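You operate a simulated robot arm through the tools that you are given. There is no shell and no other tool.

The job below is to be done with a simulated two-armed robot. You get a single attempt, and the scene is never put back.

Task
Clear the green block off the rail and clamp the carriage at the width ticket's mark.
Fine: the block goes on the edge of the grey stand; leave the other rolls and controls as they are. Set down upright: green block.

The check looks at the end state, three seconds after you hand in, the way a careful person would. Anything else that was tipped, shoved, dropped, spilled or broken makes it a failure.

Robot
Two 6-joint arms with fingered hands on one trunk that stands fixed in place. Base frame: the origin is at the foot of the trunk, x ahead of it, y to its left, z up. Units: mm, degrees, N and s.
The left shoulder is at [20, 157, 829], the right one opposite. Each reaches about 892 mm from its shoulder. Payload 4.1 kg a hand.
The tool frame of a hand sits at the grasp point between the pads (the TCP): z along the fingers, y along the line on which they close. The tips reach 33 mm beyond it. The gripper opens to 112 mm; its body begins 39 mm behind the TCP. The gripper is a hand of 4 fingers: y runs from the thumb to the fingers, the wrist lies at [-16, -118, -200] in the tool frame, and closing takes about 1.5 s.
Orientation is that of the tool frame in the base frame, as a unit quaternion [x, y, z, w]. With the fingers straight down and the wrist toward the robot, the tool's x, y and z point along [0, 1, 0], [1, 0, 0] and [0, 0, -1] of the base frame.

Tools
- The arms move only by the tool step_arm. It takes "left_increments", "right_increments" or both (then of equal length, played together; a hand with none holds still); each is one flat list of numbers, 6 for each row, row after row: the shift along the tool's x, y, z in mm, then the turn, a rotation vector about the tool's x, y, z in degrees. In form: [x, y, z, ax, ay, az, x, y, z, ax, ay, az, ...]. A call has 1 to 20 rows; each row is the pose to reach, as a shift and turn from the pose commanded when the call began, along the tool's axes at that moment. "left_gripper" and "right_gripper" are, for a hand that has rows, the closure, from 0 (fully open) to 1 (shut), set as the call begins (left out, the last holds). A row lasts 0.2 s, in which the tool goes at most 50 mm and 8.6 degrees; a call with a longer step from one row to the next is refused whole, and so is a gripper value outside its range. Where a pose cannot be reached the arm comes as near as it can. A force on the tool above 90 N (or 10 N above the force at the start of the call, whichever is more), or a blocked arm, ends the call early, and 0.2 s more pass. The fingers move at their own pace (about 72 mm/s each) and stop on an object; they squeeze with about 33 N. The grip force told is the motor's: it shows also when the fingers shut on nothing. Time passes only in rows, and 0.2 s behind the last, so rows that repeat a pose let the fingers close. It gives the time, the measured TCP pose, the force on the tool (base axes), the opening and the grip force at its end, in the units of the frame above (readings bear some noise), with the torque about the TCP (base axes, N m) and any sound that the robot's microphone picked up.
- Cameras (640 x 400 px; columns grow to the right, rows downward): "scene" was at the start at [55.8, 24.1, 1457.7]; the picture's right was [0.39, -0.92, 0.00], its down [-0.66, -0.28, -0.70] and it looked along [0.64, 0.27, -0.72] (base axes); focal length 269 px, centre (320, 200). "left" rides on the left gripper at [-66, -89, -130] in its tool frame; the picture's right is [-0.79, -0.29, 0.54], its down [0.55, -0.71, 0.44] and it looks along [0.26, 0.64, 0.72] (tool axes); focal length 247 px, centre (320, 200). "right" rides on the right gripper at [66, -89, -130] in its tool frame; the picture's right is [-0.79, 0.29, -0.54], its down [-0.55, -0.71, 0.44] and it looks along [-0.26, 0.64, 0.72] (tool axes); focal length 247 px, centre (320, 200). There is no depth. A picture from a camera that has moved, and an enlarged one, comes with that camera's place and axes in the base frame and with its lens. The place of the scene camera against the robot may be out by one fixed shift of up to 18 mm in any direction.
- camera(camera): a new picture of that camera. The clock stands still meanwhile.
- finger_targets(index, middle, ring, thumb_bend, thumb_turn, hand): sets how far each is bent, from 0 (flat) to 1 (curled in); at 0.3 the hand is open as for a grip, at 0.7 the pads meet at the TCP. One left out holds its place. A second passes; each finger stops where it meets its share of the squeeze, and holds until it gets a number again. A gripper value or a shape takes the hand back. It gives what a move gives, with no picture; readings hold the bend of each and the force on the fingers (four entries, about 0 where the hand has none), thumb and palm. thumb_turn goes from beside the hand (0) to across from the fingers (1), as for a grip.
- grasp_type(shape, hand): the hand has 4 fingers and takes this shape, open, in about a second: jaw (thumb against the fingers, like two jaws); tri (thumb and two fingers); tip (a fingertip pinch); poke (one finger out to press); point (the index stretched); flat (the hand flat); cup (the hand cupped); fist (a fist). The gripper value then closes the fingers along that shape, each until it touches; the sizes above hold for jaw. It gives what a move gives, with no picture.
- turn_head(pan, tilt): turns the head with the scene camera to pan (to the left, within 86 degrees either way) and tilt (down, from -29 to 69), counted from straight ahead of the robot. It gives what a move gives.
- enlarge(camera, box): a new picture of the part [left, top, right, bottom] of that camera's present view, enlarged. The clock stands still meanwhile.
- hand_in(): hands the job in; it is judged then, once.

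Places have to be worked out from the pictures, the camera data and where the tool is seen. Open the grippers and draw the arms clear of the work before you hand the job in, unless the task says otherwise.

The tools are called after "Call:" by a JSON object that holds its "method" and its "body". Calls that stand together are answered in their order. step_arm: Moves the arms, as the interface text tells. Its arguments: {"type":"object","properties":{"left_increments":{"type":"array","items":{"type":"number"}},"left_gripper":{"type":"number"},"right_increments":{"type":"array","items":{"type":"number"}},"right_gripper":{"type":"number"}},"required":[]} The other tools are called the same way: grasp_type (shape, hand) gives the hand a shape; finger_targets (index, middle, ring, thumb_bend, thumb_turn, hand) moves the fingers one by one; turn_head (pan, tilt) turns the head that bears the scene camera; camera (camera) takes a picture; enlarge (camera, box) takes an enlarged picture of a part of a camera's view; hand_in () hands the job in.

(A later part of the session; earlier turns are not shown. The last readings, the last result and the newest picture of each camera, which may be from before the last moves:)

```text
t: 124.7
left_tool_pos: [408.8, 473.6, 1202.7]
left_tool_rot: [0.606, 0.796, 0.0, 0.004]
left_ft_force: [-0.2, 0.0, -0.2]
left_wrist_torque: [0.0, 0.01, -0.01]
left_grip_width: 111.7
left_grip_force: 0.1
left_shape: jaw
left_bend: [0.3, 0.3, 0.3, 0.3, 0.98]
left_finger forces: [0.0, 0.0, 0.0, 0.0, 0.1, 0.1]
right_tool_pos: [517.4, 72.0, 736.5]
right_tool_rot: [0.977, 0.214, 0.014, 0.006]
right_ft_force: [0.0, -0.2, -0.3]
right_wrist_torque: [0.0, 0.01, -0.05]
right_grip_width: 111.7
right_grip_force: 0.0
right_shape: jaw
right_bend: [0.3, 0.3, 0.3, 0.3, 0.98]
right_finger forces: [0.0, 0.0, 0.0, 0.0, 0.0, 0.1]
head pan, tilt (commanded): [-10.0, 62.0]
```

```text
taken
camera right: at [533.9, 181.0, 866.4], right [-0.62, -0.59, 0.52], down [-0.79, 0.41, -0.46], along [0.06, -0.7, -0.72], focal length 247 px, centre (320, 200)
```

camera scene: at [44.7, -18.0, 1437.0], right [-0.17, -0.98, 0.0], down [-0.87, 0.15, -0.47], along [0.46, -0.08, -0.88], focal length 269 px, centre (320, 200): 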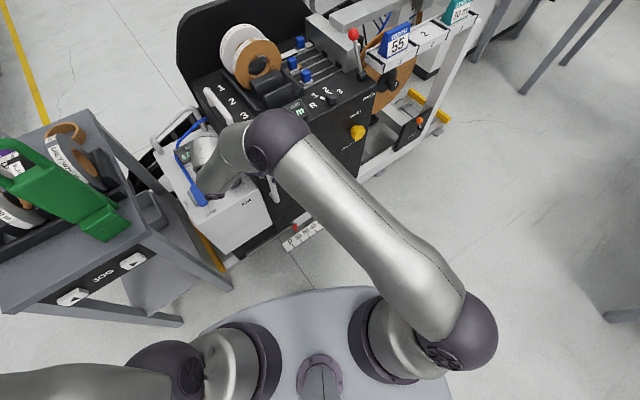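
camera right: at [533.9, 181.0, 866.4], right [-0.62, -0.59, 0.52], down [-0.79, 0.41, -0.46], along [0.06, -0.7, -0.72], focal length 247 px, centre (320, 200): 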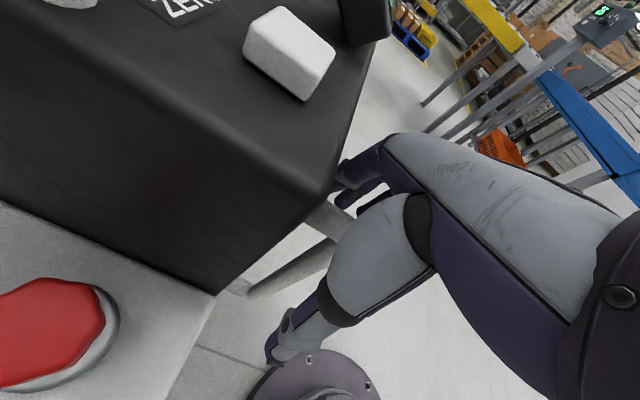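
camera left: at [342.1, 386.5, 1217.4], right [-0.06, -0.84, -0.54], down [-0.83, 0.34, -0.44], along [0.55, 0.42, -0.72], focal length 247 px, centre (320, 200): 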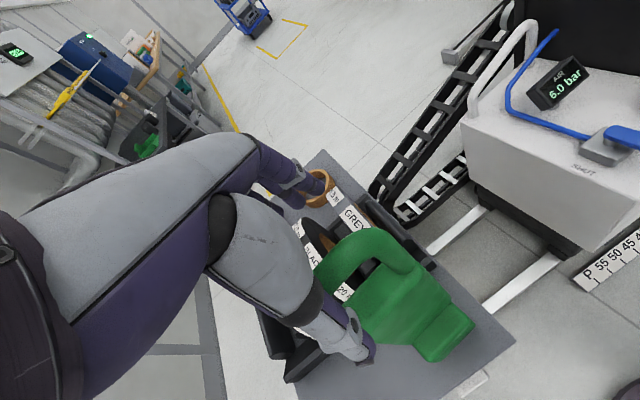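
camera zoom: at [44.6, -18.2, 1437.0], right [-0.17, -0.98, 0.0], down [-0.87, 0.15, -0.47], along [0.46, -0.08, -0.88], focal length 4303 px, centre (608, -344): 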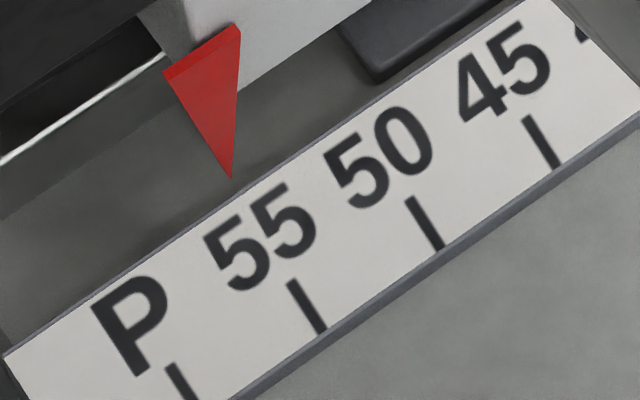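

The carriage stayed put on release. I back the hand out, close it to make a firm "stick", and move in front of the face to the right of the clamp knob.

Call:
{"method": "step_arm", "body": {"right_increments": [-28, 0, 0, 0, 0, 0, -56, 0, 0, 0, 0, 0, -84, 0, 0, 0, 0, 0, -112, 0, 0, 0, 0, 0]}}

Call:
{"method": "step_arm", "body": {"right_increments": [0, 35, 8, 0, 0, 0, 0, 70, 16, 0, 0, 0, 0, 105, 24, 0, 0, 0, 0, 140, 32, 0, 0, 0, 0, 175, 40, 0, 0, 0, 0, 210, 48, 0, 0, 0, 0, 245, 56, 0, 0, 0, 0, 283, 66, 0, 0, 0], "right_gripper": 1}}

Call:
{"method": "camera", "body": {"camera": "right"}}

Call:
{"method": "turn_head", "body": {"pan": 0, "tilt": 50}}

Call:
{"method": "camera", "body": {"camera": "scene"}}

```text
t: 125.7
left_tool_pos: [409.0, 474.6, 1202.0]
left_tool_rot: [0.605, 0.796, 0.0, 0.003]
left_ft_force: [-0.4, 0.1, 0.4]
left_wrist_torque: [-0.02, -0.02, -0.02]
left_grip_width: 112.0
left_grip_force: 0.1
left_shape: jaw
left_bend: [0.3, 0.3, 0.3, 0.3, 0.98]
left_finger forces: [0.0, 0.0, 0.0, 0.0, 0.0, 0.1]
right_tool_pos: [418.0, 26.3, 733.8]
right_tool_rot: [0.976, 0.216, 0.016, 0.006]
right_ft_force: [-0.6, 0.4, 0.0]
right_wrist_torque: [-0.02, 0.02, 0.01]
right_grip_width: 111.4
right_grip_force: 0.1
right_shape: jaw
right_bend: [0.3, 0.3, 0.3, 0.3, 0.98]
right_finger forces: [0.0, 0.0, 0.0, 0.1, 0.2, 0.1]
head pan, tilt (commanded): [-10.0, 62.0]
```

```text
t: 127.5
left_tool_pos: [408.9, 474.9, 1201.6]
left_tool_rot: [0.605, 0.796, 0.0, 0.002]
left_ft_force: [-1.4, 0.5, 0.0]
left_wrist_torque: [-0.06, 0.02, -0.01]
left_grip_width: 111.9
left_grip_force: 0.0
left_shape: jaw
left_bend: [0.3, 0.3, 0.3, 0.3, 0.98]
left_finger forces: [0.1, 0.1, 0.0, 0.1, 0.0, 0.0]
right_tool_pos: [539.5, -232.2, 672.4]
right_tool_rot: [0.976, 0.216, 0.016, 0.007]
right_ft_force: [0.0, 0.0, -0.8]
right_wrist_torque: [-0.02, 0.02, 0.01]
right_grip_width: 0.2
right_grip_force: 33.0
right_shape: jaw
right_bend: [0.7, 0.7, 0.7, 0.51, 1.0]
right_finger forces: [0.0, 0.1, 0.0, 0.0, 0.0, 0.0]
right hand out of reach, approached as far as the arm can: row 1, 2, 3, 4, 5, 6
head pan, tilt (commanded): [-10.0, 62.0]
```

```text
taken
camera right: at [555.2, -122.2, 803.2], right [-0.62, -0.59, 0.52], down [-0.79, 0.41, -0.46], along [0.06, -0.7, -0.72], focal length 247 px, centre (320, 200)
```

right: 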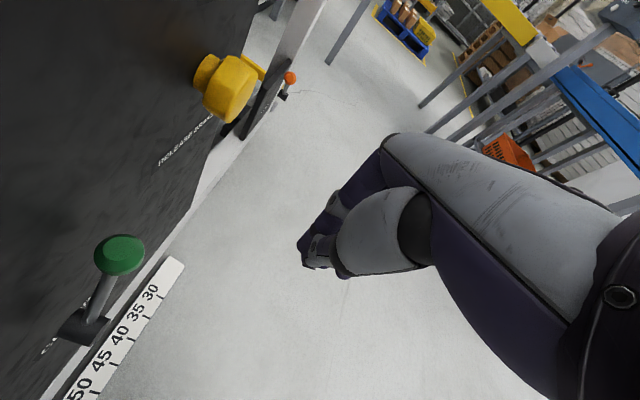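

```text
t: 128.3
left_tool_pos: [409.8, 474.3, 1202.4]
left_tool_rot: [0.605, 0.796, 0.0, 0.004]
left_ft_force: [0.3, 0.4, -0.3]
left_wrist_torque: [0.03, 0.0, -0.04]
left_grip_width: 111.4
left_grip_force: 0.1
left_shape: jaw
left_bend: [0.3, 0.3, 0.3, 0.3, 0.98]
left_finger forces: [0.0, 0.0, 0.1, 0.1, 0.0, 0.0]
right_tool_pos: [538.2, -232.3, 673.9]
right_tool_rot: [0.976, 0.215, 0.015, 0.007]
right_ft_force: [0.4, -0.1, 0.0]
right_wrist_torque: [0.01, 0.02, -0.01]
right_grip_width: 0.2
right_grip_force: 33.1
right_shape: jaw
right_bend: [0.7, 0.7, 0.7, 0.51, 1.0]
right_finger forces: [0.1, 0.0, 0.0, 0.0, 0.0, 0.1]
head pan, tilt (commanded): [0.0, 50.0]
```

```text
taken
camera scene: at [58.3, -7.0, 1451.8], right [0.0, -1.0, 0.0], down [-0.77, 0.0, -0.64], along [0.64, 0.0, -0.77], focal length 269 px, centre (320, 200)
```

scene: 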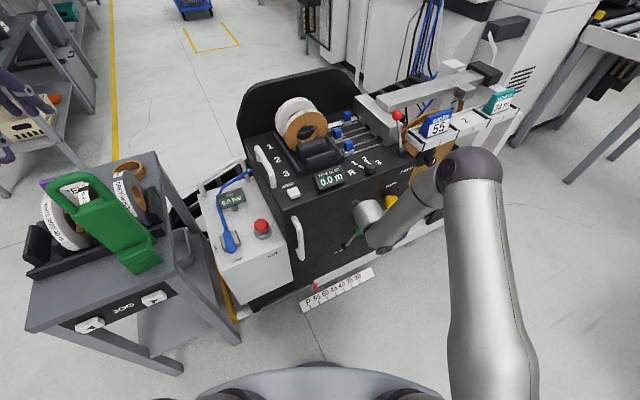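

The knob is now at about (638,−151,545), leaning right. I go a little further right of it and down to its height, still in front of the face.

Call:
{"method": "step_arm", "body": {"right_increments": [0, 8, 30, 0, 0, 0, -0.5, 16, 60, 0, 0, 0, -1, 24.4, 90, 0, 0, 0, -1.3, 24.4, 119, 0, 0, 0]}}

Call:
{"method": "step_arm", "body": {"right_increments": [30, 0, 0, 0, 0, 0, 60, 0, 0, 0, 0, 0, 90, 0, 0, 0, 0, 0]}}

Call:
{"method": "camera", "body": {"camera": "right"}}

Call:
{"method": "enlarge", "body": {"camera": "scene", "box": [270, 190, 430, 300]}}

```text
t: 129.3
left_tool_pos: [408.2, 475.4, 1202.5]
left_tool_rot: [0.606, 0.795, -0.001, 0.003]
left_ft_force: [-0.7, 0.0, 0.2]
left_wrist_torque: [-0.02, -0.04, 0.01]
left_grip_width: 111.5
left_grip_force: 0.0
left_shape: jaw
left_bend: [0.3, 0.3, 0.3, 0.3, 0.98]
left_finger forces: [0.1, 0.0, 0.0, 0.1, 0.0, 0.1]
right_tool_pos: [548.8, -253.4, 553.0]
right_tool_rot: [0.976, 0.215, 0.013, 0.005]
right_ft_force: [-0.7, -0.2, 0.6]
right_wrist_torque: [0.0, -0.03, -0.04]
right_grip_width: 0.1
right_grip_force: 32.9
right_shape: jaw
right_bend: [0.7, 0.7, 0.7, 0.51, 1.0]
right_finger forces: [0.1, 0.0, 0.1, 0.1, 0.1, 0.1]
head pan, tilt (commanded): [0.0, 50.0]
```

```text
t: 130.1
left_tool_pos: [409.3, 471.0, 1202.7]
left_tool_rot: [0.607, 0.795, -0.001, 0.003]
left_ft_force: [-0.5, -0.1, 0.8]
left_wrist_torque: [0.0, -0.04, 0.01]
left_grip_width: 111.8
left_grip_force: 0.0
left_shape: jaw
left_bend: [0.3, 0.3, 0.3, 0.3, 0.98]
left_finger forces: [0.0, 0.0, 0.1, 0.1, 0.0, 0.1]
right_tool_pos: [614.2, -225.7, 553.8]
right_tool_rot: [0.977, 0.212, 0.005, 0.004]
right_ft_force: [-52.6, -24.4, 19.6]
right_wrist_torque: [5.99, -8.14, 6.04]
right_grip_width: 0.0
right_grip_force: 32.8
right_shape: jaw
right_bend: [0.7, 0.7, 0.7, 0.51, 1.0]
right_finger forces: [0.0, 0.0, 0.0, 0.0, 0.1, 0.0]
head pan, tilt (commanded): [0.0, 50.0]
stopped in row 3 (right hand): the force on the tool passed its limit at 163 N (the readings are from after the stop); the commanded pose is now the measured one
```

```text
taken
camera right: at [633.9, -116.7, 682.9], right [-0.61, -0.58, 0.54], down [-0.79, 0.42, -0.45], along [0.04, -0.7, -0.72], focal length 247 px, centre (320, 200)
```

right: 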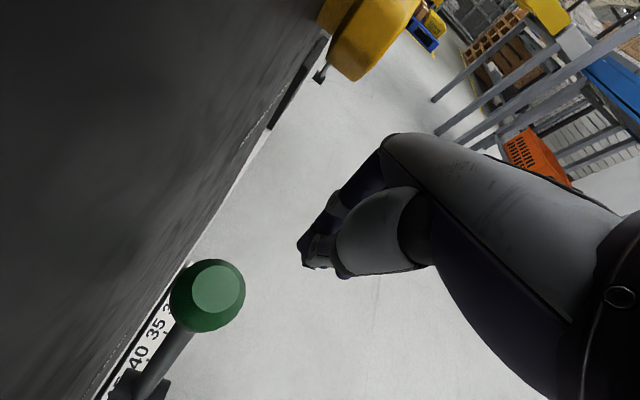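

```text
3.64 times, centred on (350, 245) of scene
camera zoom: at [56.2, -7.8, 1451.9], right [0.0, -1.0, 0.0], down [-0.77, 0.0, -0.64], along [0.64, 0.0, -0.77], focal length 978 px, centre (211, 36)
```

zoom: 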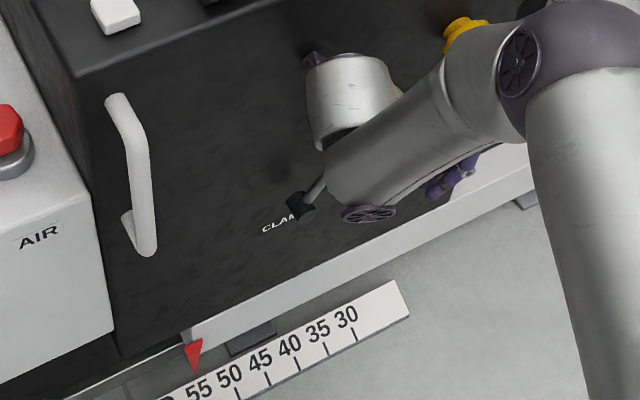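

The camera pod met the panel face (it sits on the machine side in this posture). I back straight out at once and check the pointer.

Call:
{"method": "step_arm", "body": {"right_increments": [-20, 0, 0, 0, 0, 0, -45, 0, 0, 0, 0, 0, -70, 0, 0, 0, 0, 0]}}

Call:
{"method": "camera", "body": {"camera": "scene"}}

Call:
{"method": "enlarge", "body": {"camera": "scene", "box": [290, 270, 338, 300]}}

Call:
{"method": "camera", "body": {"camera": "right"}}

```text
t: 130.9
left_tool_pos: [409.4, 473.7, 1202.6]
left_tool_rot: [0.605, 0.796, -0.001, 0.002]
left_ft_force: [0.5, 0.0, -0.5]
left_wrist_torque: [-0.02, 0.0, 0.01]
left_grip_width: 112.1
left_grip_force: 0.1
left_shape: jaw
left_bend: [0.3, 0.3, 0.3, 0.3, 0.98]
left_finger forces: [0.1, 0.0, 0.0, 0.1, 0.0, 0.0]
right_tool_pos: [555.2, -251.8, 551.7]
right_tool_rot: [0.977, 0.214, 0.008, 0.006]
right_ft_force: [1.1, 0.9, 0.0]
right_wrist_torque: [-0.01, 0.0, -0.01]
right_grip_width: 0.0
right_grip_force: 32.9
right_shape: jaw
right_bend: [0.7, 0.7, 0.7, 0.51, 1.0]
right_finger forces: [0.0, 0.1, 0.0, 0.0, 0.1, 0.0]
head pan, tilt (commanded): [0.0, 50.0]
```

```text
taken
camera scene: at [58.4, -6.8, 1451.9], right [0.0, -1.0, 0.0], down [-0.77, 0.0, -0.64], along [0.64, 0.0, -0.77], focal length 269 px, centre (320, 200)
```

scene: 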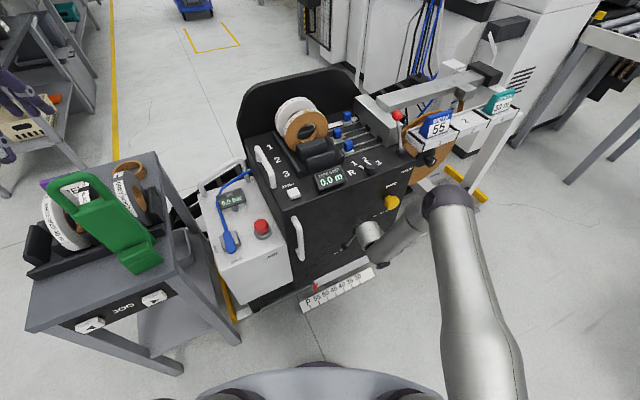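

```text
13.33 times, centred on (314, 285) of scene
camera zoom: at [58.4, -6.8, 1451.9], right [0.0, -1.0, 0.0], down [-0.77, 0.0, -0.64], along [0.64, 0.0, -0.77], focal length 3586 px, centre (400, -933)
```

zoom: 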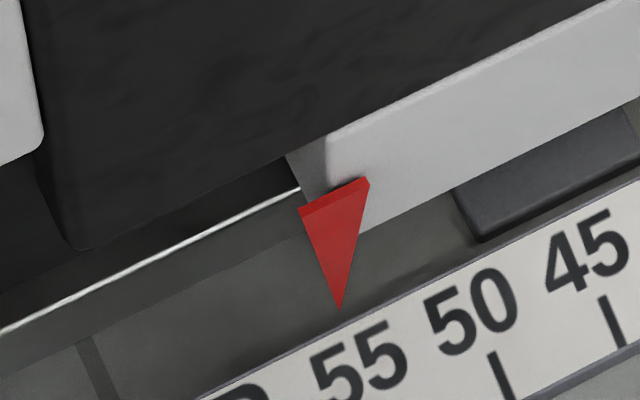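

```text
taken
camera right: at [573.5, -142.6, 681.3], right [-0.61, -0.59, 0.53], down [-0.79, 0.41, -0.45], along [0.05, -0.7, -0.72], focal length 247 px, centre (320, 200)
```

right: 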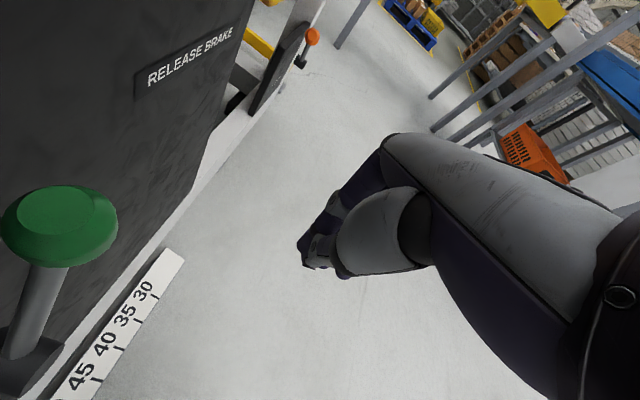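

The pointer still reads 55. To push the knob leftward I need the earlier tilted posture, whose pod stays outside the face, so I move right and up into open space and re-create it step by step.

Call:
{"method": "step_arm", "body": {"right_increments": [-1, 22, -27, 0, 0, 0, -2, 45, -54, 0, 0, 0, -3, 68, -80, 0, 0, 0, -3.2, 90, -107, 0, 0, 0]}}

Call:
{"method": "step_arm", "body": {"right_increments": [0, 0, 0, -8, 0, 0, 0, 0, 0, -16, 0, 0, 0, 0, 0, -24, 0, 0, 0, 0, 0, -32, 0, 0, 0, 0, 0, -40, 0, 0, 0, 0, 0, -45, 0, 0]}}

Call:
{"method": "step_arm", "body": {"right_increments": [0, 0, 0, 0.17, 5.73, -5.58, 0, 0, 0, 0.34, 11.46, -11.15, 0, 0, 0, 0.5, 17.2, -16.7]}}

```text
t: 131.9
left_tool_pos: [410.2, 473.8, 1201.4]
left_tool_rot: [0.606, 0.796, -0.001, 0.002]
left_ft_force: [-0.1, 0.4, 0.8]
left_wrist_torque: [0.01, 0.01, 0.01]
left_grip_width: 111.6
left_grip_force: 0.2
left_shape: jaw
left_bend: [0.3, 0.3, 0.3, 0.3, 0.98]
left_finger forces: [0.0, 0.1, 0.0, 0.0, 0.0, 0.0]
right_tool_pos: [587.8, -333.0, 660.4]
right_tool_rot: [0.977, 0.214, 0.007, 0.006]
right_ft_force: [0.2, -0.2, -0.7]
right_wrist_torque: [0.01, -0.01, -0.01]
right_grip_width: 0.0
right_grip_force: 33.0
right_shape: jaw
right_bend: [0.7, 0.7, 0.7, 0.51, 1.0]
right_finger forces: [0.0, 0.0, 0.1, 0.0, 0.0, 0.0]
head pan, tilt (commanded): [0.0, 50.0]
```

```text
t: 133.3
left_tool_pos: [408.9, 474.2, 1201.0]
left_tool_rot: [0.606, 0.795, -0.001, 0.002]
left_ft_force: [0.1, 0.2, -0.6]
left_wrist_torque: [0.01, -0.02, 0.0]
left_grip_width: 111.6
left_grip_force: 0.0
left_shape: jaw
left_bend: [0.3, 0.3, 0.3, 0.3, 0.98]
left_finger forces: [0.0, 0.1, 0.1, 0.0, 0.1, 0.0]
right_tool_pos: [592.6, -333.1, 662.2]
right_tool_rot: [0.9, 0.194, 0.087, 0.38]
right_ft_force: [-0.2, 0.9, -0.1]
right_wrist_torque: [0.02, 0.02, 0.01]
right_grip_width: 0.0
right_grip_force: 33.4
right_shape: jaw
right_bend: [0.7, 0.7, 0.7, 0.51, 1.0]
right_finger forces: [0.0, 0.0, 0.0, 0.1, 0.0, 0.1]
right hand out of reach, approached as far as the arm can: row 5, 6
head pan, tilt (commanded): [0.0, 50.0]
```

```text
t: 134.1
left_tool_pos: [409.1, 475.9, 1201.3]
left_tool_rot: [0.606, 0.796, -0.001, 0.003]
left_ft_force: [0.3, -0.5, 0.1]
left_wrist_torque: [-0.04, 0.0, 0.01]
left_grip_width: 111.8
left_grip_force: 0.0
left_shape: jaw
left_bend: [0.3, 0.3, 0.3, 0.3, 0.98]
left_finger forces: [0.1, 0.1, 0.0, 0.0, 0.0, 0.0]
right_tool_pos: [593.2, -333.8, 661.3]
right_tool_rot: [0.841, 0.378, 0.166, 0.35]
right_ft_force: [0.5, 0.7, 0.9]
right_wrist_torque: [-0.03, 0.01, 0.0]
right_grip_width: 0.0
right_grip_force: 32.4
right_shape: jaw
right_bend: [0.7, 0.7, 0.7, 0.51, 1.0]
right_finger forces: [0.1, 0.0, 0.0, 0.1, 0.1, 0.0]
head pan, tilt (commanded): [0.0, 50.0]
```

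The posture is re-created. I move it to the right side of the knob, still out from the face and above it, and add the last few degrees of yaw.

Call:
{"method": "step_arm", "body": {"right_increments": [23, -22, 0, 0, 0, 0, 46, -44, 0, 0, 0, 0, 69, -66, 0, 0, 0, 0, 91.6, -87.9, -0.5, 0, 0, 0]}}

Call:
{"method": "step_arm", "body": {"right_increments": [0, 0, 0, 0.1, 4.3, -4.2]}}

Call:
{"method": "camera", "body": {"camera": "right"}}

Call:
{"method": "enlarge", "body": {"camera": "scene", "box": [270, 190, 430, 300]}}

```text
t: 135.1
left_tool_pos: [409.0, 472.9, 1201.3]
left_tool_rot: [0.606, 0.796, -0.001, 0.002]
left_ft_force: [0.4, -0.2, -0.3]
left_wrist_torque: [-0.02, -0.01, 0.0]
left_grip_width: 111.8
left_grip_force: 0.0
left_shape: jaw
left_bend: [0.3, 0.3, 0.3, 0.3, 0.98]
left_finger forces: [0.0, 0.0, 0.1, 0.1, 0.1, 0.1]
right_tool_pos: [607.0, -225.9, 596.7]
right_tool_rot: [0.841, 0.377, 0.165, 0.35]
right_ft_force: [0.5, -0.8, -1.2]
right_wrist_torque: [-0.03, 0.0, 0.02]
right_grip_width: 0.1
right_grip_force: 32.7
right_shape: jaw
right_bend: [0.7, 0.7, 0.7, 0.51, 1.0]
right_finger forces: [0.0, 0.1, 0.0, 0.0, 0.1, 0.0]
head pan, tilt (commanded): [0.0, 50.0]
```

```text
t: 135.5
left_tool_pos: [409.3, 474.2, 1201.5]
left_tool_rot: [0.607, 0.795, -0.001, 0.003]
left_ft_force: [0.1, 1.0, 0.0]
left_wrist_torque: [0.02, -0.02, 0.02]
left_grip_width: 111.7
left_grip_force: 0.0
left_shape: jaw
left_bend: [0.3, 0.3, 0.3, 0.3, 0.98]
left_finger forces: [0.0, 0.1, 0.0, 0.0, 0.1, 0.0]
right_tool_pos: [608.2, -225.1, 597.3]
right_tool_rot: [0.82, 0.422, 0.184, 0.34]
right_ft_force: [-0.3, 0.2, 0.1]
right_wrist_torque: [-0.02, -0.01, 0.03]
right_grip_width: 0.1
right_grip_force: 32.8
right_shape: jaw
right_bend: [0.7, 0.7, 0.7, 0.51, 1.0]
right_finger forces: [0.0, 0.0, 0.0, 0.0, 0.0, 0.0]
head pan, tilt (commanded): [0.0, 50.0]
```

```text
taken
camera right: at [517.1, -81.7, 626.0], right [-0.61, -0.55, 0.57], down [-0.46, -0.34, -0.82], along [0.64, -0.77, -0.05], focal length 247 px, centre (320, 200)
```

right: 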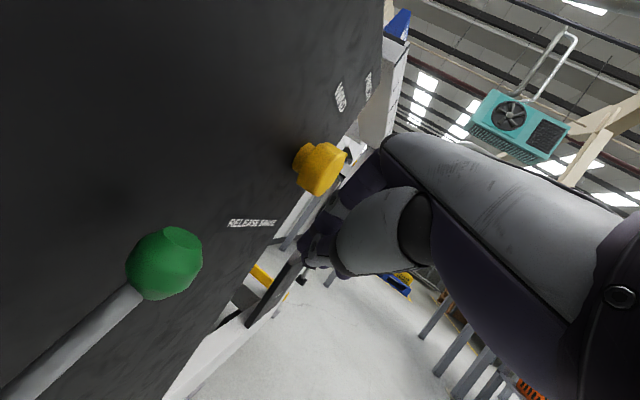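

```text
3.64 times, centred on (350, 245) of scene
camera zoom: at [58.3, -6.8, 1451.9], right [0.0, -1.0, 0.0], down [-0.77, 0.0, -0.64], along [0.64, 0.0, -0.77], focal length 978 px, centre (211, 36)
```

zoom: 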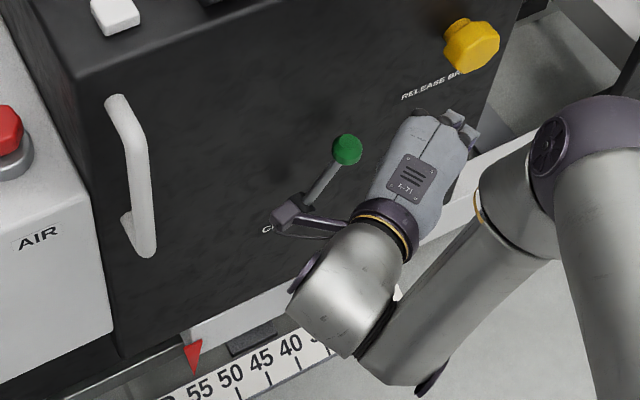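

The knob is at r≈423 and the hand 50 mm to its right. I lower to its height and move in toward the face.

Call:
{"method": "step_arm", "body": {"right_increments": [-0.3, -15.7, 15.4, 0, 0, 0, -0.6, -31.4, 30.8, 0, 0, 0, 15.3, -25.7, 37, 0, 0, 0, 31.2, -20, 43.1, 0, 0, 0]}}

Call:
{"method": "camera", "body": {"camera": "right"}}

Call:
{"method": "enlarge", "body": {"camera": "scene", "box": [270, 190, 430, 300]}}

```text
t: 136.5
left_tool_pos: [409.7, 472.8, 1202.3]
left_tool_rot: [0.606, 0.796, -0.002, 0.003]
left_ft_force: [0.2, -0.4, -0.5]
left_wrist_torque: [0.03, -0.01, -0.01]
left_grip_width: 111.8
left_grip_force: 0.1
left_shape: jaw
left_bend: [0.3, 0.3, 0.3, 0.3, 0.98]
left_finger forces: [0.0, 0.0, 0.0, 0.0, 0.0, 0.0]
right_tool_pos: [640.6, -207.5, 554.8]
right_tool_rot: [0.82, 0.421, 0.184, 0.342]
right_ft_force: [-0.6, 0.4, -1.0]
right_wrist_torque: [-0.02, -0.01, -0.05]
right_grip_width: 0.3
right_grip_force: 33.5
right_shape: jaw
right_bend: [0.7, 0.7, 0.7, 0.51, 1.0]
right_finger forces: [0.0, 0.0, 0.1, 0.0, 0.1, 0.0]
head pan, tilt (commanded): [0.0, 50.0]
```

```text
taken
camera right: at [549.7, -65.1, 584.1], right [-0.61, -0.55, 0.57], down [-0.46, -0.33, -0.82], along [0.64, -0.77, -0.05], focal length 247 px, centre (320, 200)
```

right: 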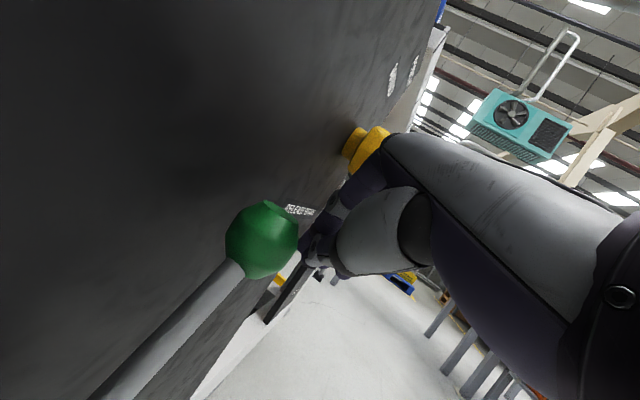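

```text
3.64 times, centred on (350, 245) of scene
camera zoom: at [58.3, -7.1, 1451.9], right [0.0, -1.0, 0.0], down [-0.77, 0.0, -0.64], along [0.64, 0.0, -0.77], focal length 978 px, centre (211, 36)
```

zoom: 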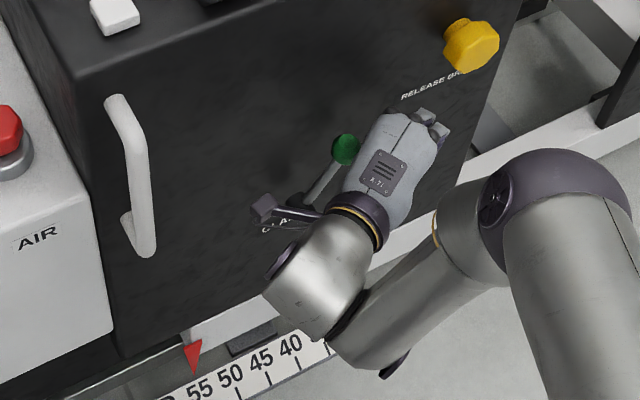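

Aligned as before but on the knob's right side. I push left: 30 mm approach, then small steps.

Call:
{"method": "step_arm", "body": {"right_increments": [4.7, -6.2, -6.3, 0, 0, 0, 9.3, -12.5, -12.5, 0, 0, 0, 14, -18.7, -18.8, 0, 0, 0]}}

Call:
{"method": "step_arm", "body": {"right_increments": [3.7, -5, -5, 0, 0, 0, 7.5, -10, -10, 0, 0, 0]}}

Call:
{"method": "camera", "body": {"camera": "right"}}

Call:
{"method": "enlarge", "body": {"camera": "scene", "box": [270, 190, 430, 300]}}

```text
t: 137.3
left_tool_pos: [410.4, 473.9, 1201.1]
left_tool_rot: [0.606, 0.795, -0.001, 0.003]
left_ft_force: [0.6, 0.6, 0.1]
left_wrist_torque: [0.0, 0.01, 0.01]
left_grip_width: 111.7
left_grip_force: 0.1
left_shape: jaw
left_bend: [0.3, 0.3, 0.3, 0.3, 0.98]
left_finger forces: [0.0, 0.0, 0.0, 0.1, 0.1, 0.0]
right_tool_pos: [626.3, -180.9, 554.5]
right_tool_rot: [0.82, 0.421, 0.184, 0.341]
right_ft_force: [0.2, 0.4, 0.0]
right_wrist_torque: [0.01, 0.0, -0.04]
right_grip_width: 0.0
right_grip_force: 32.4
right_shape: jaw
right_bend: [0.7, 0.7, 0.7, 0.51, 1.0]
right_finger forces: [0.0, 0.0, 0.0, 0.1, 0.0, 0.1]
head pan, tilt (commanded): [0.0, 50.0]
```

```text
t: 137.9
left_tool_pos: [409.0, 473.4, 1202.4]
left_tool_rot: [0.606, 0.795, 0.0, 0.003]
left_ft_force: [-0.7, 0.1, 0.1]
left_wrist_torque: [0.03, -0.02, -0.02]
left_grip_width: 111.8
left_grip_force: 0.0
left_shape: jaw
left_bend: [0.3, 0.3, 0.3, 0.3, 0.98]
left_finger forces: [0.0, 0.1, 0.1, 0.0, 0.0, 0.0]
right_tool_pos: [618.3, -166.6, 554.2]
right_tool_rot: [0.821, 0.42, 0.183, 0.342]
right_ft_force: [-0.1, -2.9, 0.6]
right_wrist_torque: [0.0, -0.06, -0.04]
right_grip_width: 0.0
right_grip_force: 33.2
right_shape: jaw
right_bend: [0.7, 0.7, 0.7, 0.51, 1.0]
right_finger forces: [1.2, 0.0, 0.1, 0.1, 1.0, 0.0]
head pan, tilt (commanded): [0.0, 50.0]
```

```text
taken
camera right: at [528.4, -24.5, 583.7], right [-0.61, -0.55, 0.57], down [-0.46, -0.33, -0.82], along [0.64, -0.77, -0.05], focal length 247 px, centre (320, 200)
```

right: 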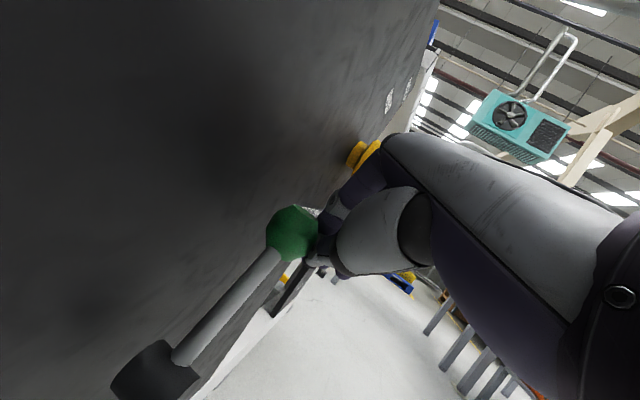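

```text
3.64 times, centred on (350, 245) of scene
camera zoom: at [58.3, -7.1, 1451.9], right [0.0, -1.0, 0.0], down [-0.77, 0.0, -0.64], along [0.64, 0.0, -0.77], focal length 978 px, centre (211, 36)
```

zoom: 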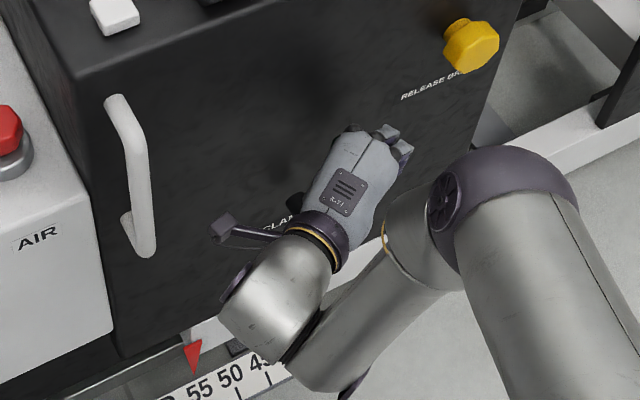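

Contact with the knob (index ~1–3 N). I keep pushing left in small steps, watching the force and pointer.

Call:
{"method": "step_arm", "body": {"right_increments": [3.7, -5, -5, 0, 0, 0, 7.5, -10, -10, 0, 0, 0]}}

Call:
{"method": "step_arm", "body": {"right_increments": [3.7, -5, -5, 0, 0, 0, 7.5, -10, -10, 0, 0, 0]}}

Call:
{"method": "camera", "body": {"camera": "right"}}

Call:
{"method": "enlarge", "body": {"camera": "scene", "box": [270, 190, 430, 300]}}

```text
t: 138.5
left_tool_pos: [410.0, 473.8, 1201.8]
left_tool_rot: [0.606, 0.795, 0.001, 0.003]
left_ft_force: [-0.1, -0.1, -1.6]
left_wrist_torque: [0.02, -0.02, 0.02]
left_grip_width: 111.8
left_grip_force: 0.1
left_shape: jaw
left_bend: [0.3, 0.3, 0.3, 0.3, 0.98]
left_finger forces: [0.0, 0.0, 0.0, 0.1, 0.0, 0.0]
right_tool_pos: [612.3, -154.9, 558.2]
right_tool_rot: [0.82, 0.418, 0.185, 0.344]
right_ft_force: [-5.6, -17.1, 18.8]
right_wrist_torque: [0.03, -0.29, -0.14]
right_grip_width: 0.1
right_grip_force: 33.2
right_shape: jaw
right_bend: [0.7, 0.7, 0.7, 0.51, 1.0]
right_finger forces: [15.4, 0.1, 0.0, 0.0, 6.5, 0.0]
head pan, tilt (commanded): [0.0, 50.0]
```

```text
t: 139.1
left_tool_pos: [407.8, 473.4, 1202.9]
left_tool_rot: [0.606, 0.796, 0.0, 0.004]
left_ft_force: [0.9, 0.3, 0.0]
left_wrist_torque: [0.0, 0.03, -0.02]
left_grip_width: 111.6
left_grip_force: 0.1
left_shape: jaw
left_bend: [0.3, 0.3, 0.3, 0.3, 0.98]
left_finger forces: [0.0, 0.1, 0.0, 0.0, 0.0, 0.1]
right_tool_pos: [603.8, -136.5, 555.6]
right_tool_rot: [0.82, 0.422, 0.183, 0.341]
right_ft_force: [-7.9, -13.4, 11.3]
right_wrist_torque: [0.08, -0.12, -0.13]
right_grip_width: 0.0
right_grip_force: 33.3
right_shape: jaw
right_bend: [0.7, 0.7, 0.7, 0.52, 1.0]
right_finger forces: [12.1, 0.0, 0.0, 0.0, 5.6, 0.0]
head pan, tilt (commanded): [0.0, 50.0]
```

```text
taken
camera right: at [512.8, 6.1, 584.6], right [-0.61, -0.55, 0.57], down [-0.47, -0.34, -0.82], along [0.64, -0.77, -0.05], focal length 247 px, centre (320, 200)
```

right: 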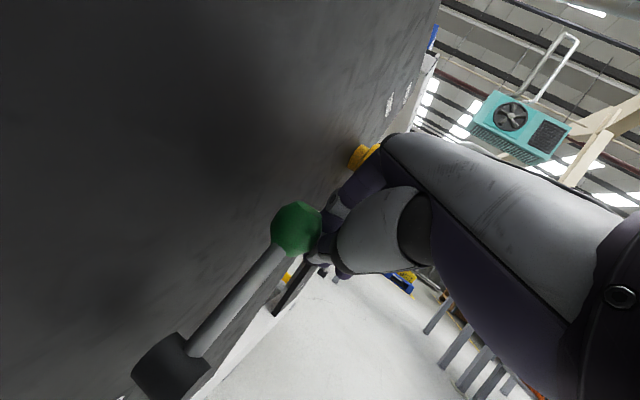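

```text
3.64 times, centred on (350, 245) of scene
camera zoom: at [57.9, -7.2, 1451.9], right [0.0, -1.0, 0.0], down [-0.77, 0.0, -0.64], along [0.64, 0.0, -0.77], focal length 978 px, centre (211, 36)
```

zoom: 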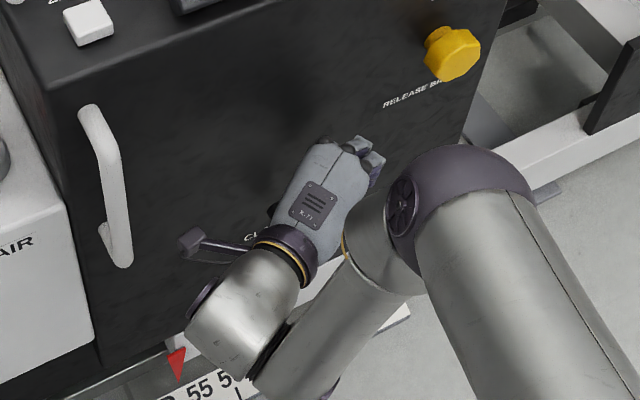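

The push came from too high on the knob: it jammed along the stem and dragged the carriage ~20 mm past 55 instead. I back off to the right and look.

Call:
{"method": "step_arm", "body": {"right_increments": [-4.7, 6.2, 6.3, 0, 0, 0, -9.3, 12.5, 12.5, 0, 0, 0, -14, 18.7, 18.8, 0, 0, 0]}}

Call:
{"method": "camera", "body": {"camera": "right"}}

Call:
{"method": "enlarge", "body": {"camera": "scene", "box": [280, 260, 376, 320]}}

Call:
{"method": "enlarge", "body": {"camera": "scene", "box": [300, 200, 396, 260]}}

```text
t: 139.9
left_tool_pos: [409.4, 474.5, 1202.1]
left_tool_rot: [0.606, 0.796, -0.001, 0.003]
left_ft_force: [1.1, -0.8, -0.2]
left_wrist_torque: [0.03, 0.01, 0.0]
left_grip_width: 111.8
left_grip_force: 0.0
left_shape: jaw
left_bend: [0.3, 0.3, 0.3, 0.3, 0.98]
left_finger forces: [0.1, 0.0, 0.0, 0.0, 0.0, 0.1]
right_tool_pos: [618.8, -163.0, 555.6]
right_tool_rot: [0.82, 0.422, 0.183, 0.34]
right_ft_force: [0.6, 0.6, 0.1]
right_wrist_torque: [-0.03, 0.0, 0.01]
right_grip_width: 0.0
right_grip_force: 33.1
right_shape: jaw
right_bend: [0.7, 0.7, 0.7, 0.52, 1.0]
right_finger forces: [0.0, 0.1, 0.0, 0.1, 0.1, 0.1]
head pan, tilt (commanded): [0.0, 50.0]
```

```text
taken
camera right: at [527.8, -21.1, 585.2], right [-0.61, -0.55, 0.57], down [-0.46, -0.34, -0.82], along [0.64, -0.77, -0.05], focal length 247 px, centre (320, 200)
```

right: 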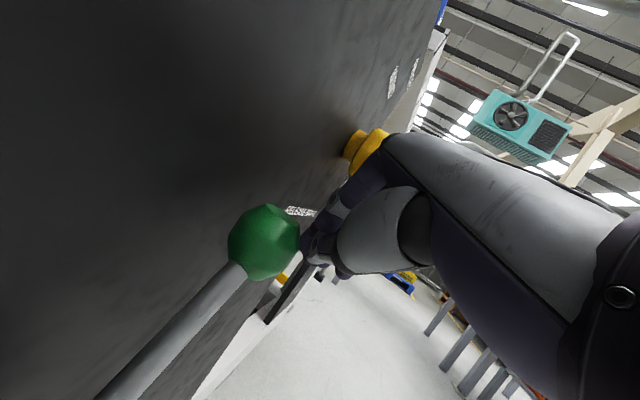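

```text
6.67 times, centred on (328, 290) of scene
camera zoom: at [58.3, -6.9, 1451.9], right [0.0, -1.0, 0.0], down [-0.77, 0.0, -0.64], along [0.64, 0.0, -0.77], focal length 1793 px, centre (267, -400)
```

zoom: 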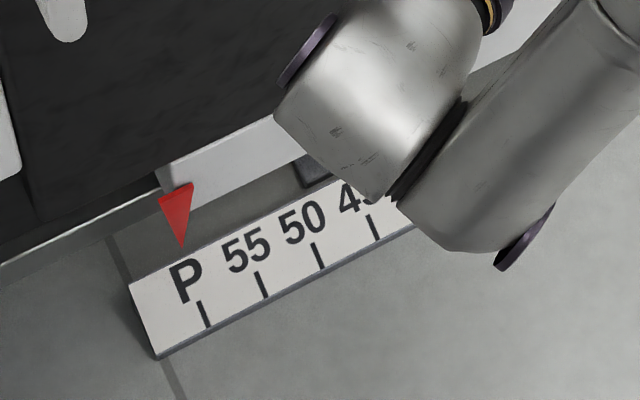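

```text
6.67 times, centred on (348, 230) of scene
camera zoom: at [58.3, -6.9, 1451.9], right [0.0, -1.0, 0.0], down [-0.77, 0.0, -0.64], along [0.64, 0.0, -0.77], focal length 1793 px, centre (133, 0)
```

zoom: 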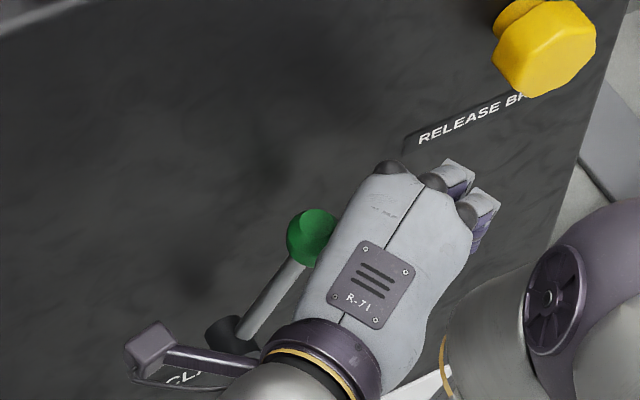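

The carriage slid on to P (low friction once moving). The thumb was riding on top of the knob, which jammed it. I first go around to the knob's left side, where pushing right at the lever's stop will bring the carriage back.

Call:
{"method": "step_arm", "body": {"right_increments": [-18.5, -6.7, -7.2, 0, 0, 0, -37.1, -13.3, -14.4, 0, 0, 0, -21.4, -34.3, -35.5, 0, 0, 0, -5.7, -55.4, -56.5, 0, 0, 0, 10, -76.4, -77.6, 0, 0, 0]}}

Call:
{"method": "camera", "body": {"camera": "right"}}

Call:
{"method": "enlarge", "body": {"camera": "scene", "box": [270, 190, 430, 300]}}

```text
t: 141.1
left_tool_pos: [409.7, 474.1, 1202.5]
left_tool_rot: [0.606, 0.795, 0.0, 0.002]
left_ft_force: [0.6, -0.3, -0.2]
left_wrist_torque: [0.03, -0.01, 0.03]
left_grip_width: 111.9
left_grip_force: 0.0
left_shape: jaw
left_bend: [0.3, 0.3, 0.3, 0.3, 0.98]
left_finger forces: [0.0, 0.0, 0.0, 0.0, 0.0, 0.0]
right_tool_pos: [568.0, -92.1, 540.3]
right_tool_rot: [0.818, 0.423, 0.182, 0.344]
right_ft_force: [-1.4, -0.6, 0.2]
right_wrist_torque: [0.02, 0.01, -0.01]
right_grip_width: 0.0
right_grip_force: 33.1
right_shape: jaw
right_bend: [0.7, 0.7, 0.7, 0.52, 1.0]
right_finger forces: [0.0, 0.0, 0.0, 0.0, 0.0, 0.1]
right hand out of reach, approached as far as the arm can: row 4, 5
head pan, tilt (commanded): [0.0, 50.0]
```

```text
taken
camera right: at [476.6, 50.2, 568.4], right [-0.61, -0.54, 0.58], down [-0.47, -0.34, -0.82], along [0.64, -0.77, -0.05], focal length 247 px, centre (320, 200)
```

right: 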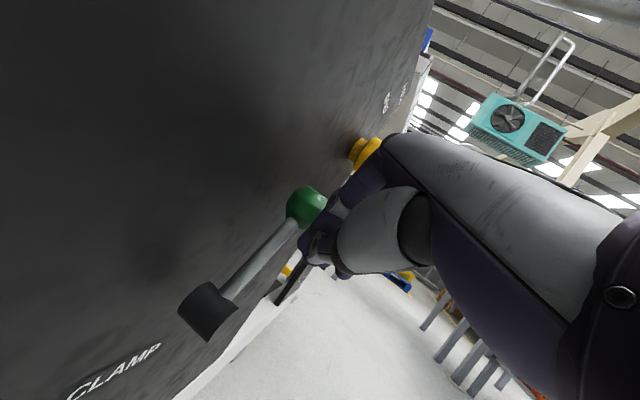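

```text
3.64 times, centred on (350, 245) of scene
camera zoom: at [58.4, -7.4, 1451.9], right [0.0, -1.0, 0.0], down [-0.77, 0.0, -0.64], along [0.64, 0.0, -0.77], focal length 978 px, centre (211, 36)
```

zoom: 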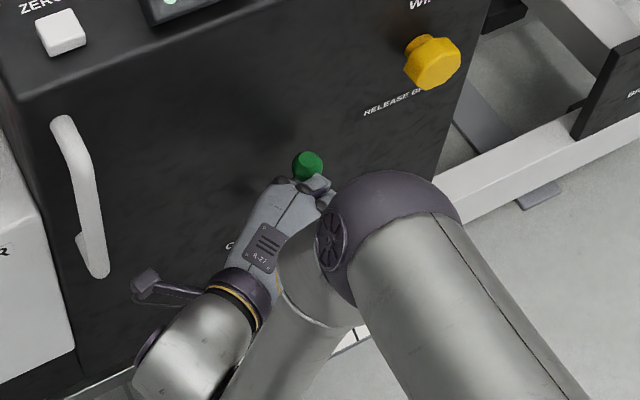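

Pushing freely is too imprecise here, so I will regrip the bar for a controlled return. I raise the hand clear of the knob and go back to the open turning place.

Call:
{"method": "step_arm", "body": {"right_increments": [0.4, 21.4, -21, 0, 0, 0, 0.9, 42.8, -42, 0, 0, 0, 1.3, 64.2, -63.1, 0, 0, 0]}}

Call:
{"method": "step_arm", "body": {"right_increments": [-30, 22, 15, 0, 0, 0, -60, 45, 30, 0, 0, 0, -91, 68, 45, 0, 0, 0, -122, 90, 60, 0, 0, 0, -152, 113, 75, 0, 0, 0, -183, 136, 90, 0, 0, 0]}}

Call:
{"method": "step_arm", "body": {"right_increments": [0, 0, 0, -0.1, -5.6, 5.6, 0, 0, 0, -0.2, -11.2, 11.2, 0, 0, 0, -0.3, -16.9, 16.8, 0, 0, 0, -0.4, -21.8, 21.7]}}

```text
t: 141.9
left_tool_pos: [410.5, 473.9, 1200.8]
left_tool_rot: [0.606, 0.795, -0.001, 0.002]
left_ft_force: [-0.2, -0.5, 0.6]
left_wrist_torque: [0.03, 0.0, -0.01]
left_grip_width: 112.0
left_grip_force: 0.1
left_shape: jaw
left_bend: [0.3, 0.3, 0.3, 0.3, 0.98]
left_finger forces: [0.1, 0.0, 0.0, 0.0, 0.0, 0.0]
right_tool_pos: [593.8, -93.4, 631.2]
right_tool_rot: [0.819, 0.422, 0.182, 0.343]
right_ft_force: [-0.3, -0.4, -0.2]
right_wrist_torque: [0.02, -0.03, 0.01]
right_grip_width: 0.3
right_grip_force: 33.1
right_shape: jaw
right_bend: [0.7, 0.7, 0.7, 0.51, 1.0]
right_finger forces: [0.0, 0.0, 0.0, 0.1, 0.1, 0.0]
right hand out of reach, approached as far as the arm can: row 1, 2, 3
head pan, tilt (commanded): [0.0, 50.0]
```

```text
t: 143.3
left_tool_pos: [410.0, 473.6, 1201.2]
left_tool_rot: [0.606, 0.795, -0.001, 0.003]
left_ft_force: [-0.3, 0.1, 0.1]
left_wrist_torque: [0.02, 0.02, 0.02]
left_grip_width: 111.9
left_grip_force: 0.0
left_shape: jaw
left_bend: [0.3, 0.3, 0.3, 0.3, 0.98]
left_finger forces: [0.1, 0.1, 0.1, 0.1, 0.0, 0.0]
right_tool_pos: [618.9, -323.6, 661.9]
right_tool_rot: [0.822, 0.419, 0.182, 0.341]
right_ft_force: [-0.2, 0.2, -0.4]
right_wrist_torque: [0.0, 0.03, -0.04]
right_grip_width: 0.1
right_grip_force: 33.3
right_shape: jaw
right_bend: [0.7, 0.7, 0.7, 0.51, 1.0]
right_finger forces: [0.1, 0.0, 0.0, 0.1, 0.0, 0.0]
right hand out of reach, approached as far as the arm can: row 6
head pan, tilt (commanded): [0.0, 50.0]
```

```text
t: 144.3
left_tool_pos: [409.9, 473.2, 1202.6]
left_tool_rot: [0.606, 0.795, -0.001, 0.003]
left_ft_force: [0.4, 0.1, 0.7]
left_wrist_torque: [0.02, -0.03, 0.05]
left_grip_width: 111.7
left_grip_force: 0.0
left_shape: jaw
left_bend: [0.3, 0.3, 0.3, 0.3, 0.98]
left_finger forces: [0.1, 0.0, 0.1, 0.0, 0.0, 0.0]
right_tool_pos: [619.7, -322.4, 662.6]
right_tool_rot: [0.903, 0.187, 0.088, 0.376]
right_ft_force: [0.1, 0.4, 0.7]
right_wrist_torque: [0.01, 0.01, -0.01]
right_grip_width: 0.0
right_grip_force: 32.5
right_shape: jaw
right_bend: [0.7, 0.7, 0.7, 0.51, 1.0]
right_finger forces: [0.0, 0.0, 0.0, 0.0, 0.0, 0.0]
head pan, tilt (commanded): [0.0, 50.0]
```

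Turned back to yaw −66°. I level the pitch, open the hand, and travel in front of the machine to the bar's new place.

Call:
{"method": "step_arm", "body": {"right_increments": [0, 0, 0, 7.5, 0, 0, 0, 0, 0, 15, 0, 0, 0, 0, 0, 22.5, 0, 0, 0, 0, 0, 30, 0, 0, 0, 0, 0, 37.5, 0, 0, 0, 0, 0, 44, 0, 0], "right_gripper": 0}}

Call:
{"method": "step_arm", "body": {"right_increments": [-3, -42, -8, 0, 0, 0, -6, -84, -16, 0, 0, 0, -9, -126, -24, 0, 0, 0, -12, -168, -32, 0, 0, 0, -15, -210, -40, 0, 0, 0, -18, -252, -48, 0, 0, 0, -21, -294, -56, 0, 0, 0, -24, -336, -64, 0, 0, 0, -27, -378, -72, 0, 0, 0]}}

Call:
{"method": "camera", "body": {"camera": "right"}}

Call:
{"method": "camera", "body": {"camera": "scene"}}

```text
t: 145.7
left_tool_pos: [409.4, 474.1, 1201.0]
left_tool_rot: [0.605, 0.796, 0.0, 0.002]
left_ft_force: [0.5, 0.7, 0.3]
left_wrist_torque: [0.0, 0.0, -0.05]
left_grip_width: 112.1
left_grip_force: 0.0
left_shape: jaw
left_bend: [0.3, 0.3, 0.3, 0.3, 0.98]
left_finger forces: [0.1, 0.1, 0.1, 0.0, 0.0, 0.0]
right_tool_pos: [619.7, -321.7, 661.6]
right_tool_rot: [0.978, 0.208, 0.012, 0.01]
right_ft_force: [0.5, 0.4, -0.2]
right_wrist_torque: [0.0, -0.01, -0.03]
right_grip_width: 112.0
right_grip_force: 0.0
right_shape: jaw
right_bend: [0.3, 0.3, 0.3, 0.3, 0.98]
right_finger forces: [0.1, 0.1, 0.0, 0.0, 0.0, 0.1]
head pan, tilt (commanded): [0.0, 50.0]
```

```text
t: 147.7
left_tool_pos: [409.5, 474.0, 1202.2]
left_tool_rot: [0.606, 0.796, -0.002, 0.001]
left_ft_force: [0.2, 0.2, 0.4]
left_wrist_torque: [-0.01, 0.0, 0.03]
left_grip_width: 111.7
left_grip_force: 0.1
left_shape: jaw
left_bend: [0.3, 0.3, 0.3, 0.3, 0.98]
left_finger forces: [0.0, 0.1, 0.1, 0.0, 0.0, 0.1]
right_tool_pos: [441.6, 12.8, 723.9]
right_tool_rot: [0.978, 0.207, 0.011, 0.011]
right_ft_force: [0.5, -1.3, -0.2]
right_wrist_torque: [0.02, -0.02, 0.0]
right_grip_width: 111.8
right_grip_force: 0.1
right_shape: jaw
right_bend: [0.3, 0.3, 0.3, 0.3, 0.98]
right_finger forces: [0.0, 0.0, 0.0, 0.0, 0.0, 0.0]
head pan, tilt (commanded): [0.0, 50.0]
```

```text
taken
camera right: at [460.8, 122.1, 853.7], right [-0.62, -0.57, 0.53], down [-0.78, 0.42, -0.46], along [0.04, -0.7, -0.71], focal length 247 px, centre (320, 200)
```

right: 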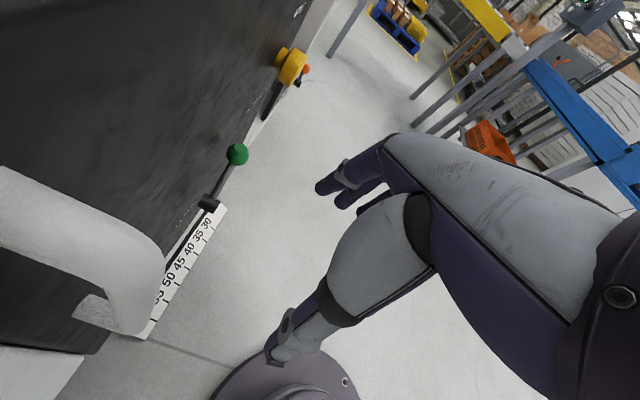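

```text
taken
camera scene: at [58.6, -7.4, 1451.9], right [0.0, -1.0, 0.0], down [-0.77, 0.0, -0.64], along [0.64, 0.0, -0.77], focal length 269 px, centre (320, 200)
```

scene: 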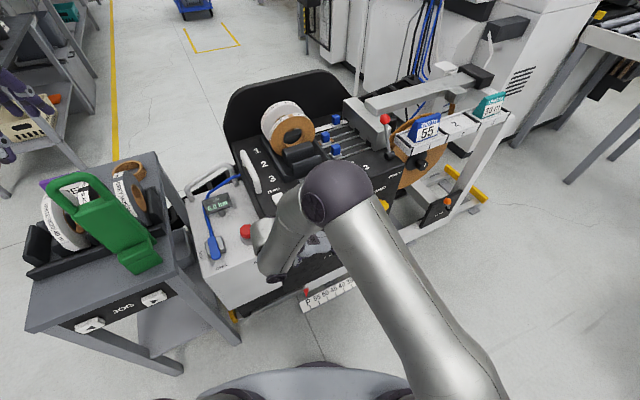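

The bar is at about r≈128 as expected. I shift left to line up, then advance around it.

Call:
{"method": "step_arm", "body": {"right_increments": [-3.5, -30, -7, 0, 0, 0, -7, -59.3, -14.7, 0, 0, 0, 26, -61, -14, 0, 0, 0, 58, -63, -13.5, 0, 0, 0, 88.8, -64.5, -13.2, 0, 0, 0]}}

Call:
{"method": "camera", "body": {"camera": "right"}}

```text
t: 148.9
left_tool_pos: [409.4, 474.2, 1201.2]
left_tool_rot: [0.606, 0.796, 0.0, 0.003]
left_ft_force: [-0.6, 0.6, 0.4]
left_wrist_torque: [-0.01, -0.01, 0.0]
left_grip_width: 111.7
left_grip_force: 0.0
left_shape: jaw
left_bend: [0.3, 0.3, 0.3, 0.3, 0.98]
left_finger forces: [0.0, 0.0, 0.0, 0.0, 0.0, 0.0]
right_tool_pos: [494.2, 104.9, 739.7]
right_tool_rot: [0.978, 0.207, 0.011, 0.011]
right_ft_force: [0.4, -0.2, -0.3]
right_wrist_torque: [-0.04, 0.02, 0.02]
right_grip_width: 111.7
right_grip_force: 0.0
right_shape: jaw
right_bend: [0.3, 0.3, 0.3, 0.3, 0.98]
right_finger forces: [0.1, 0.1, 0.0, 0.0, 0.1, 0.0]
head pan, tilt (commanded): [0.0, 50.0]
```

```text
taken
camera right: at [513.3, 215.3, 868.9], right [-0.62, -0.57, 0.53], down [-0.78, 0.42, -0.46], along [0.04, -0.7, -0.71], focal length 247 px, centre (320, 200)
```

right: 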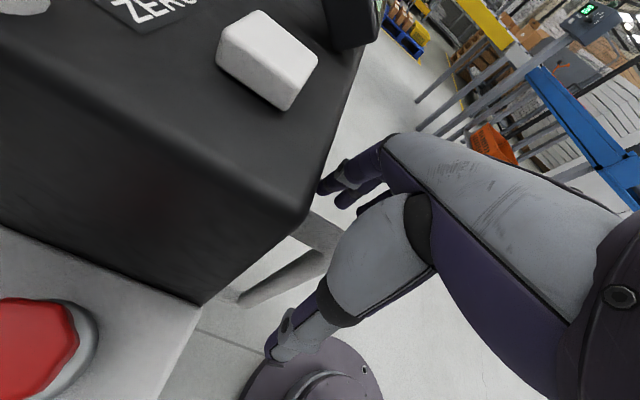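

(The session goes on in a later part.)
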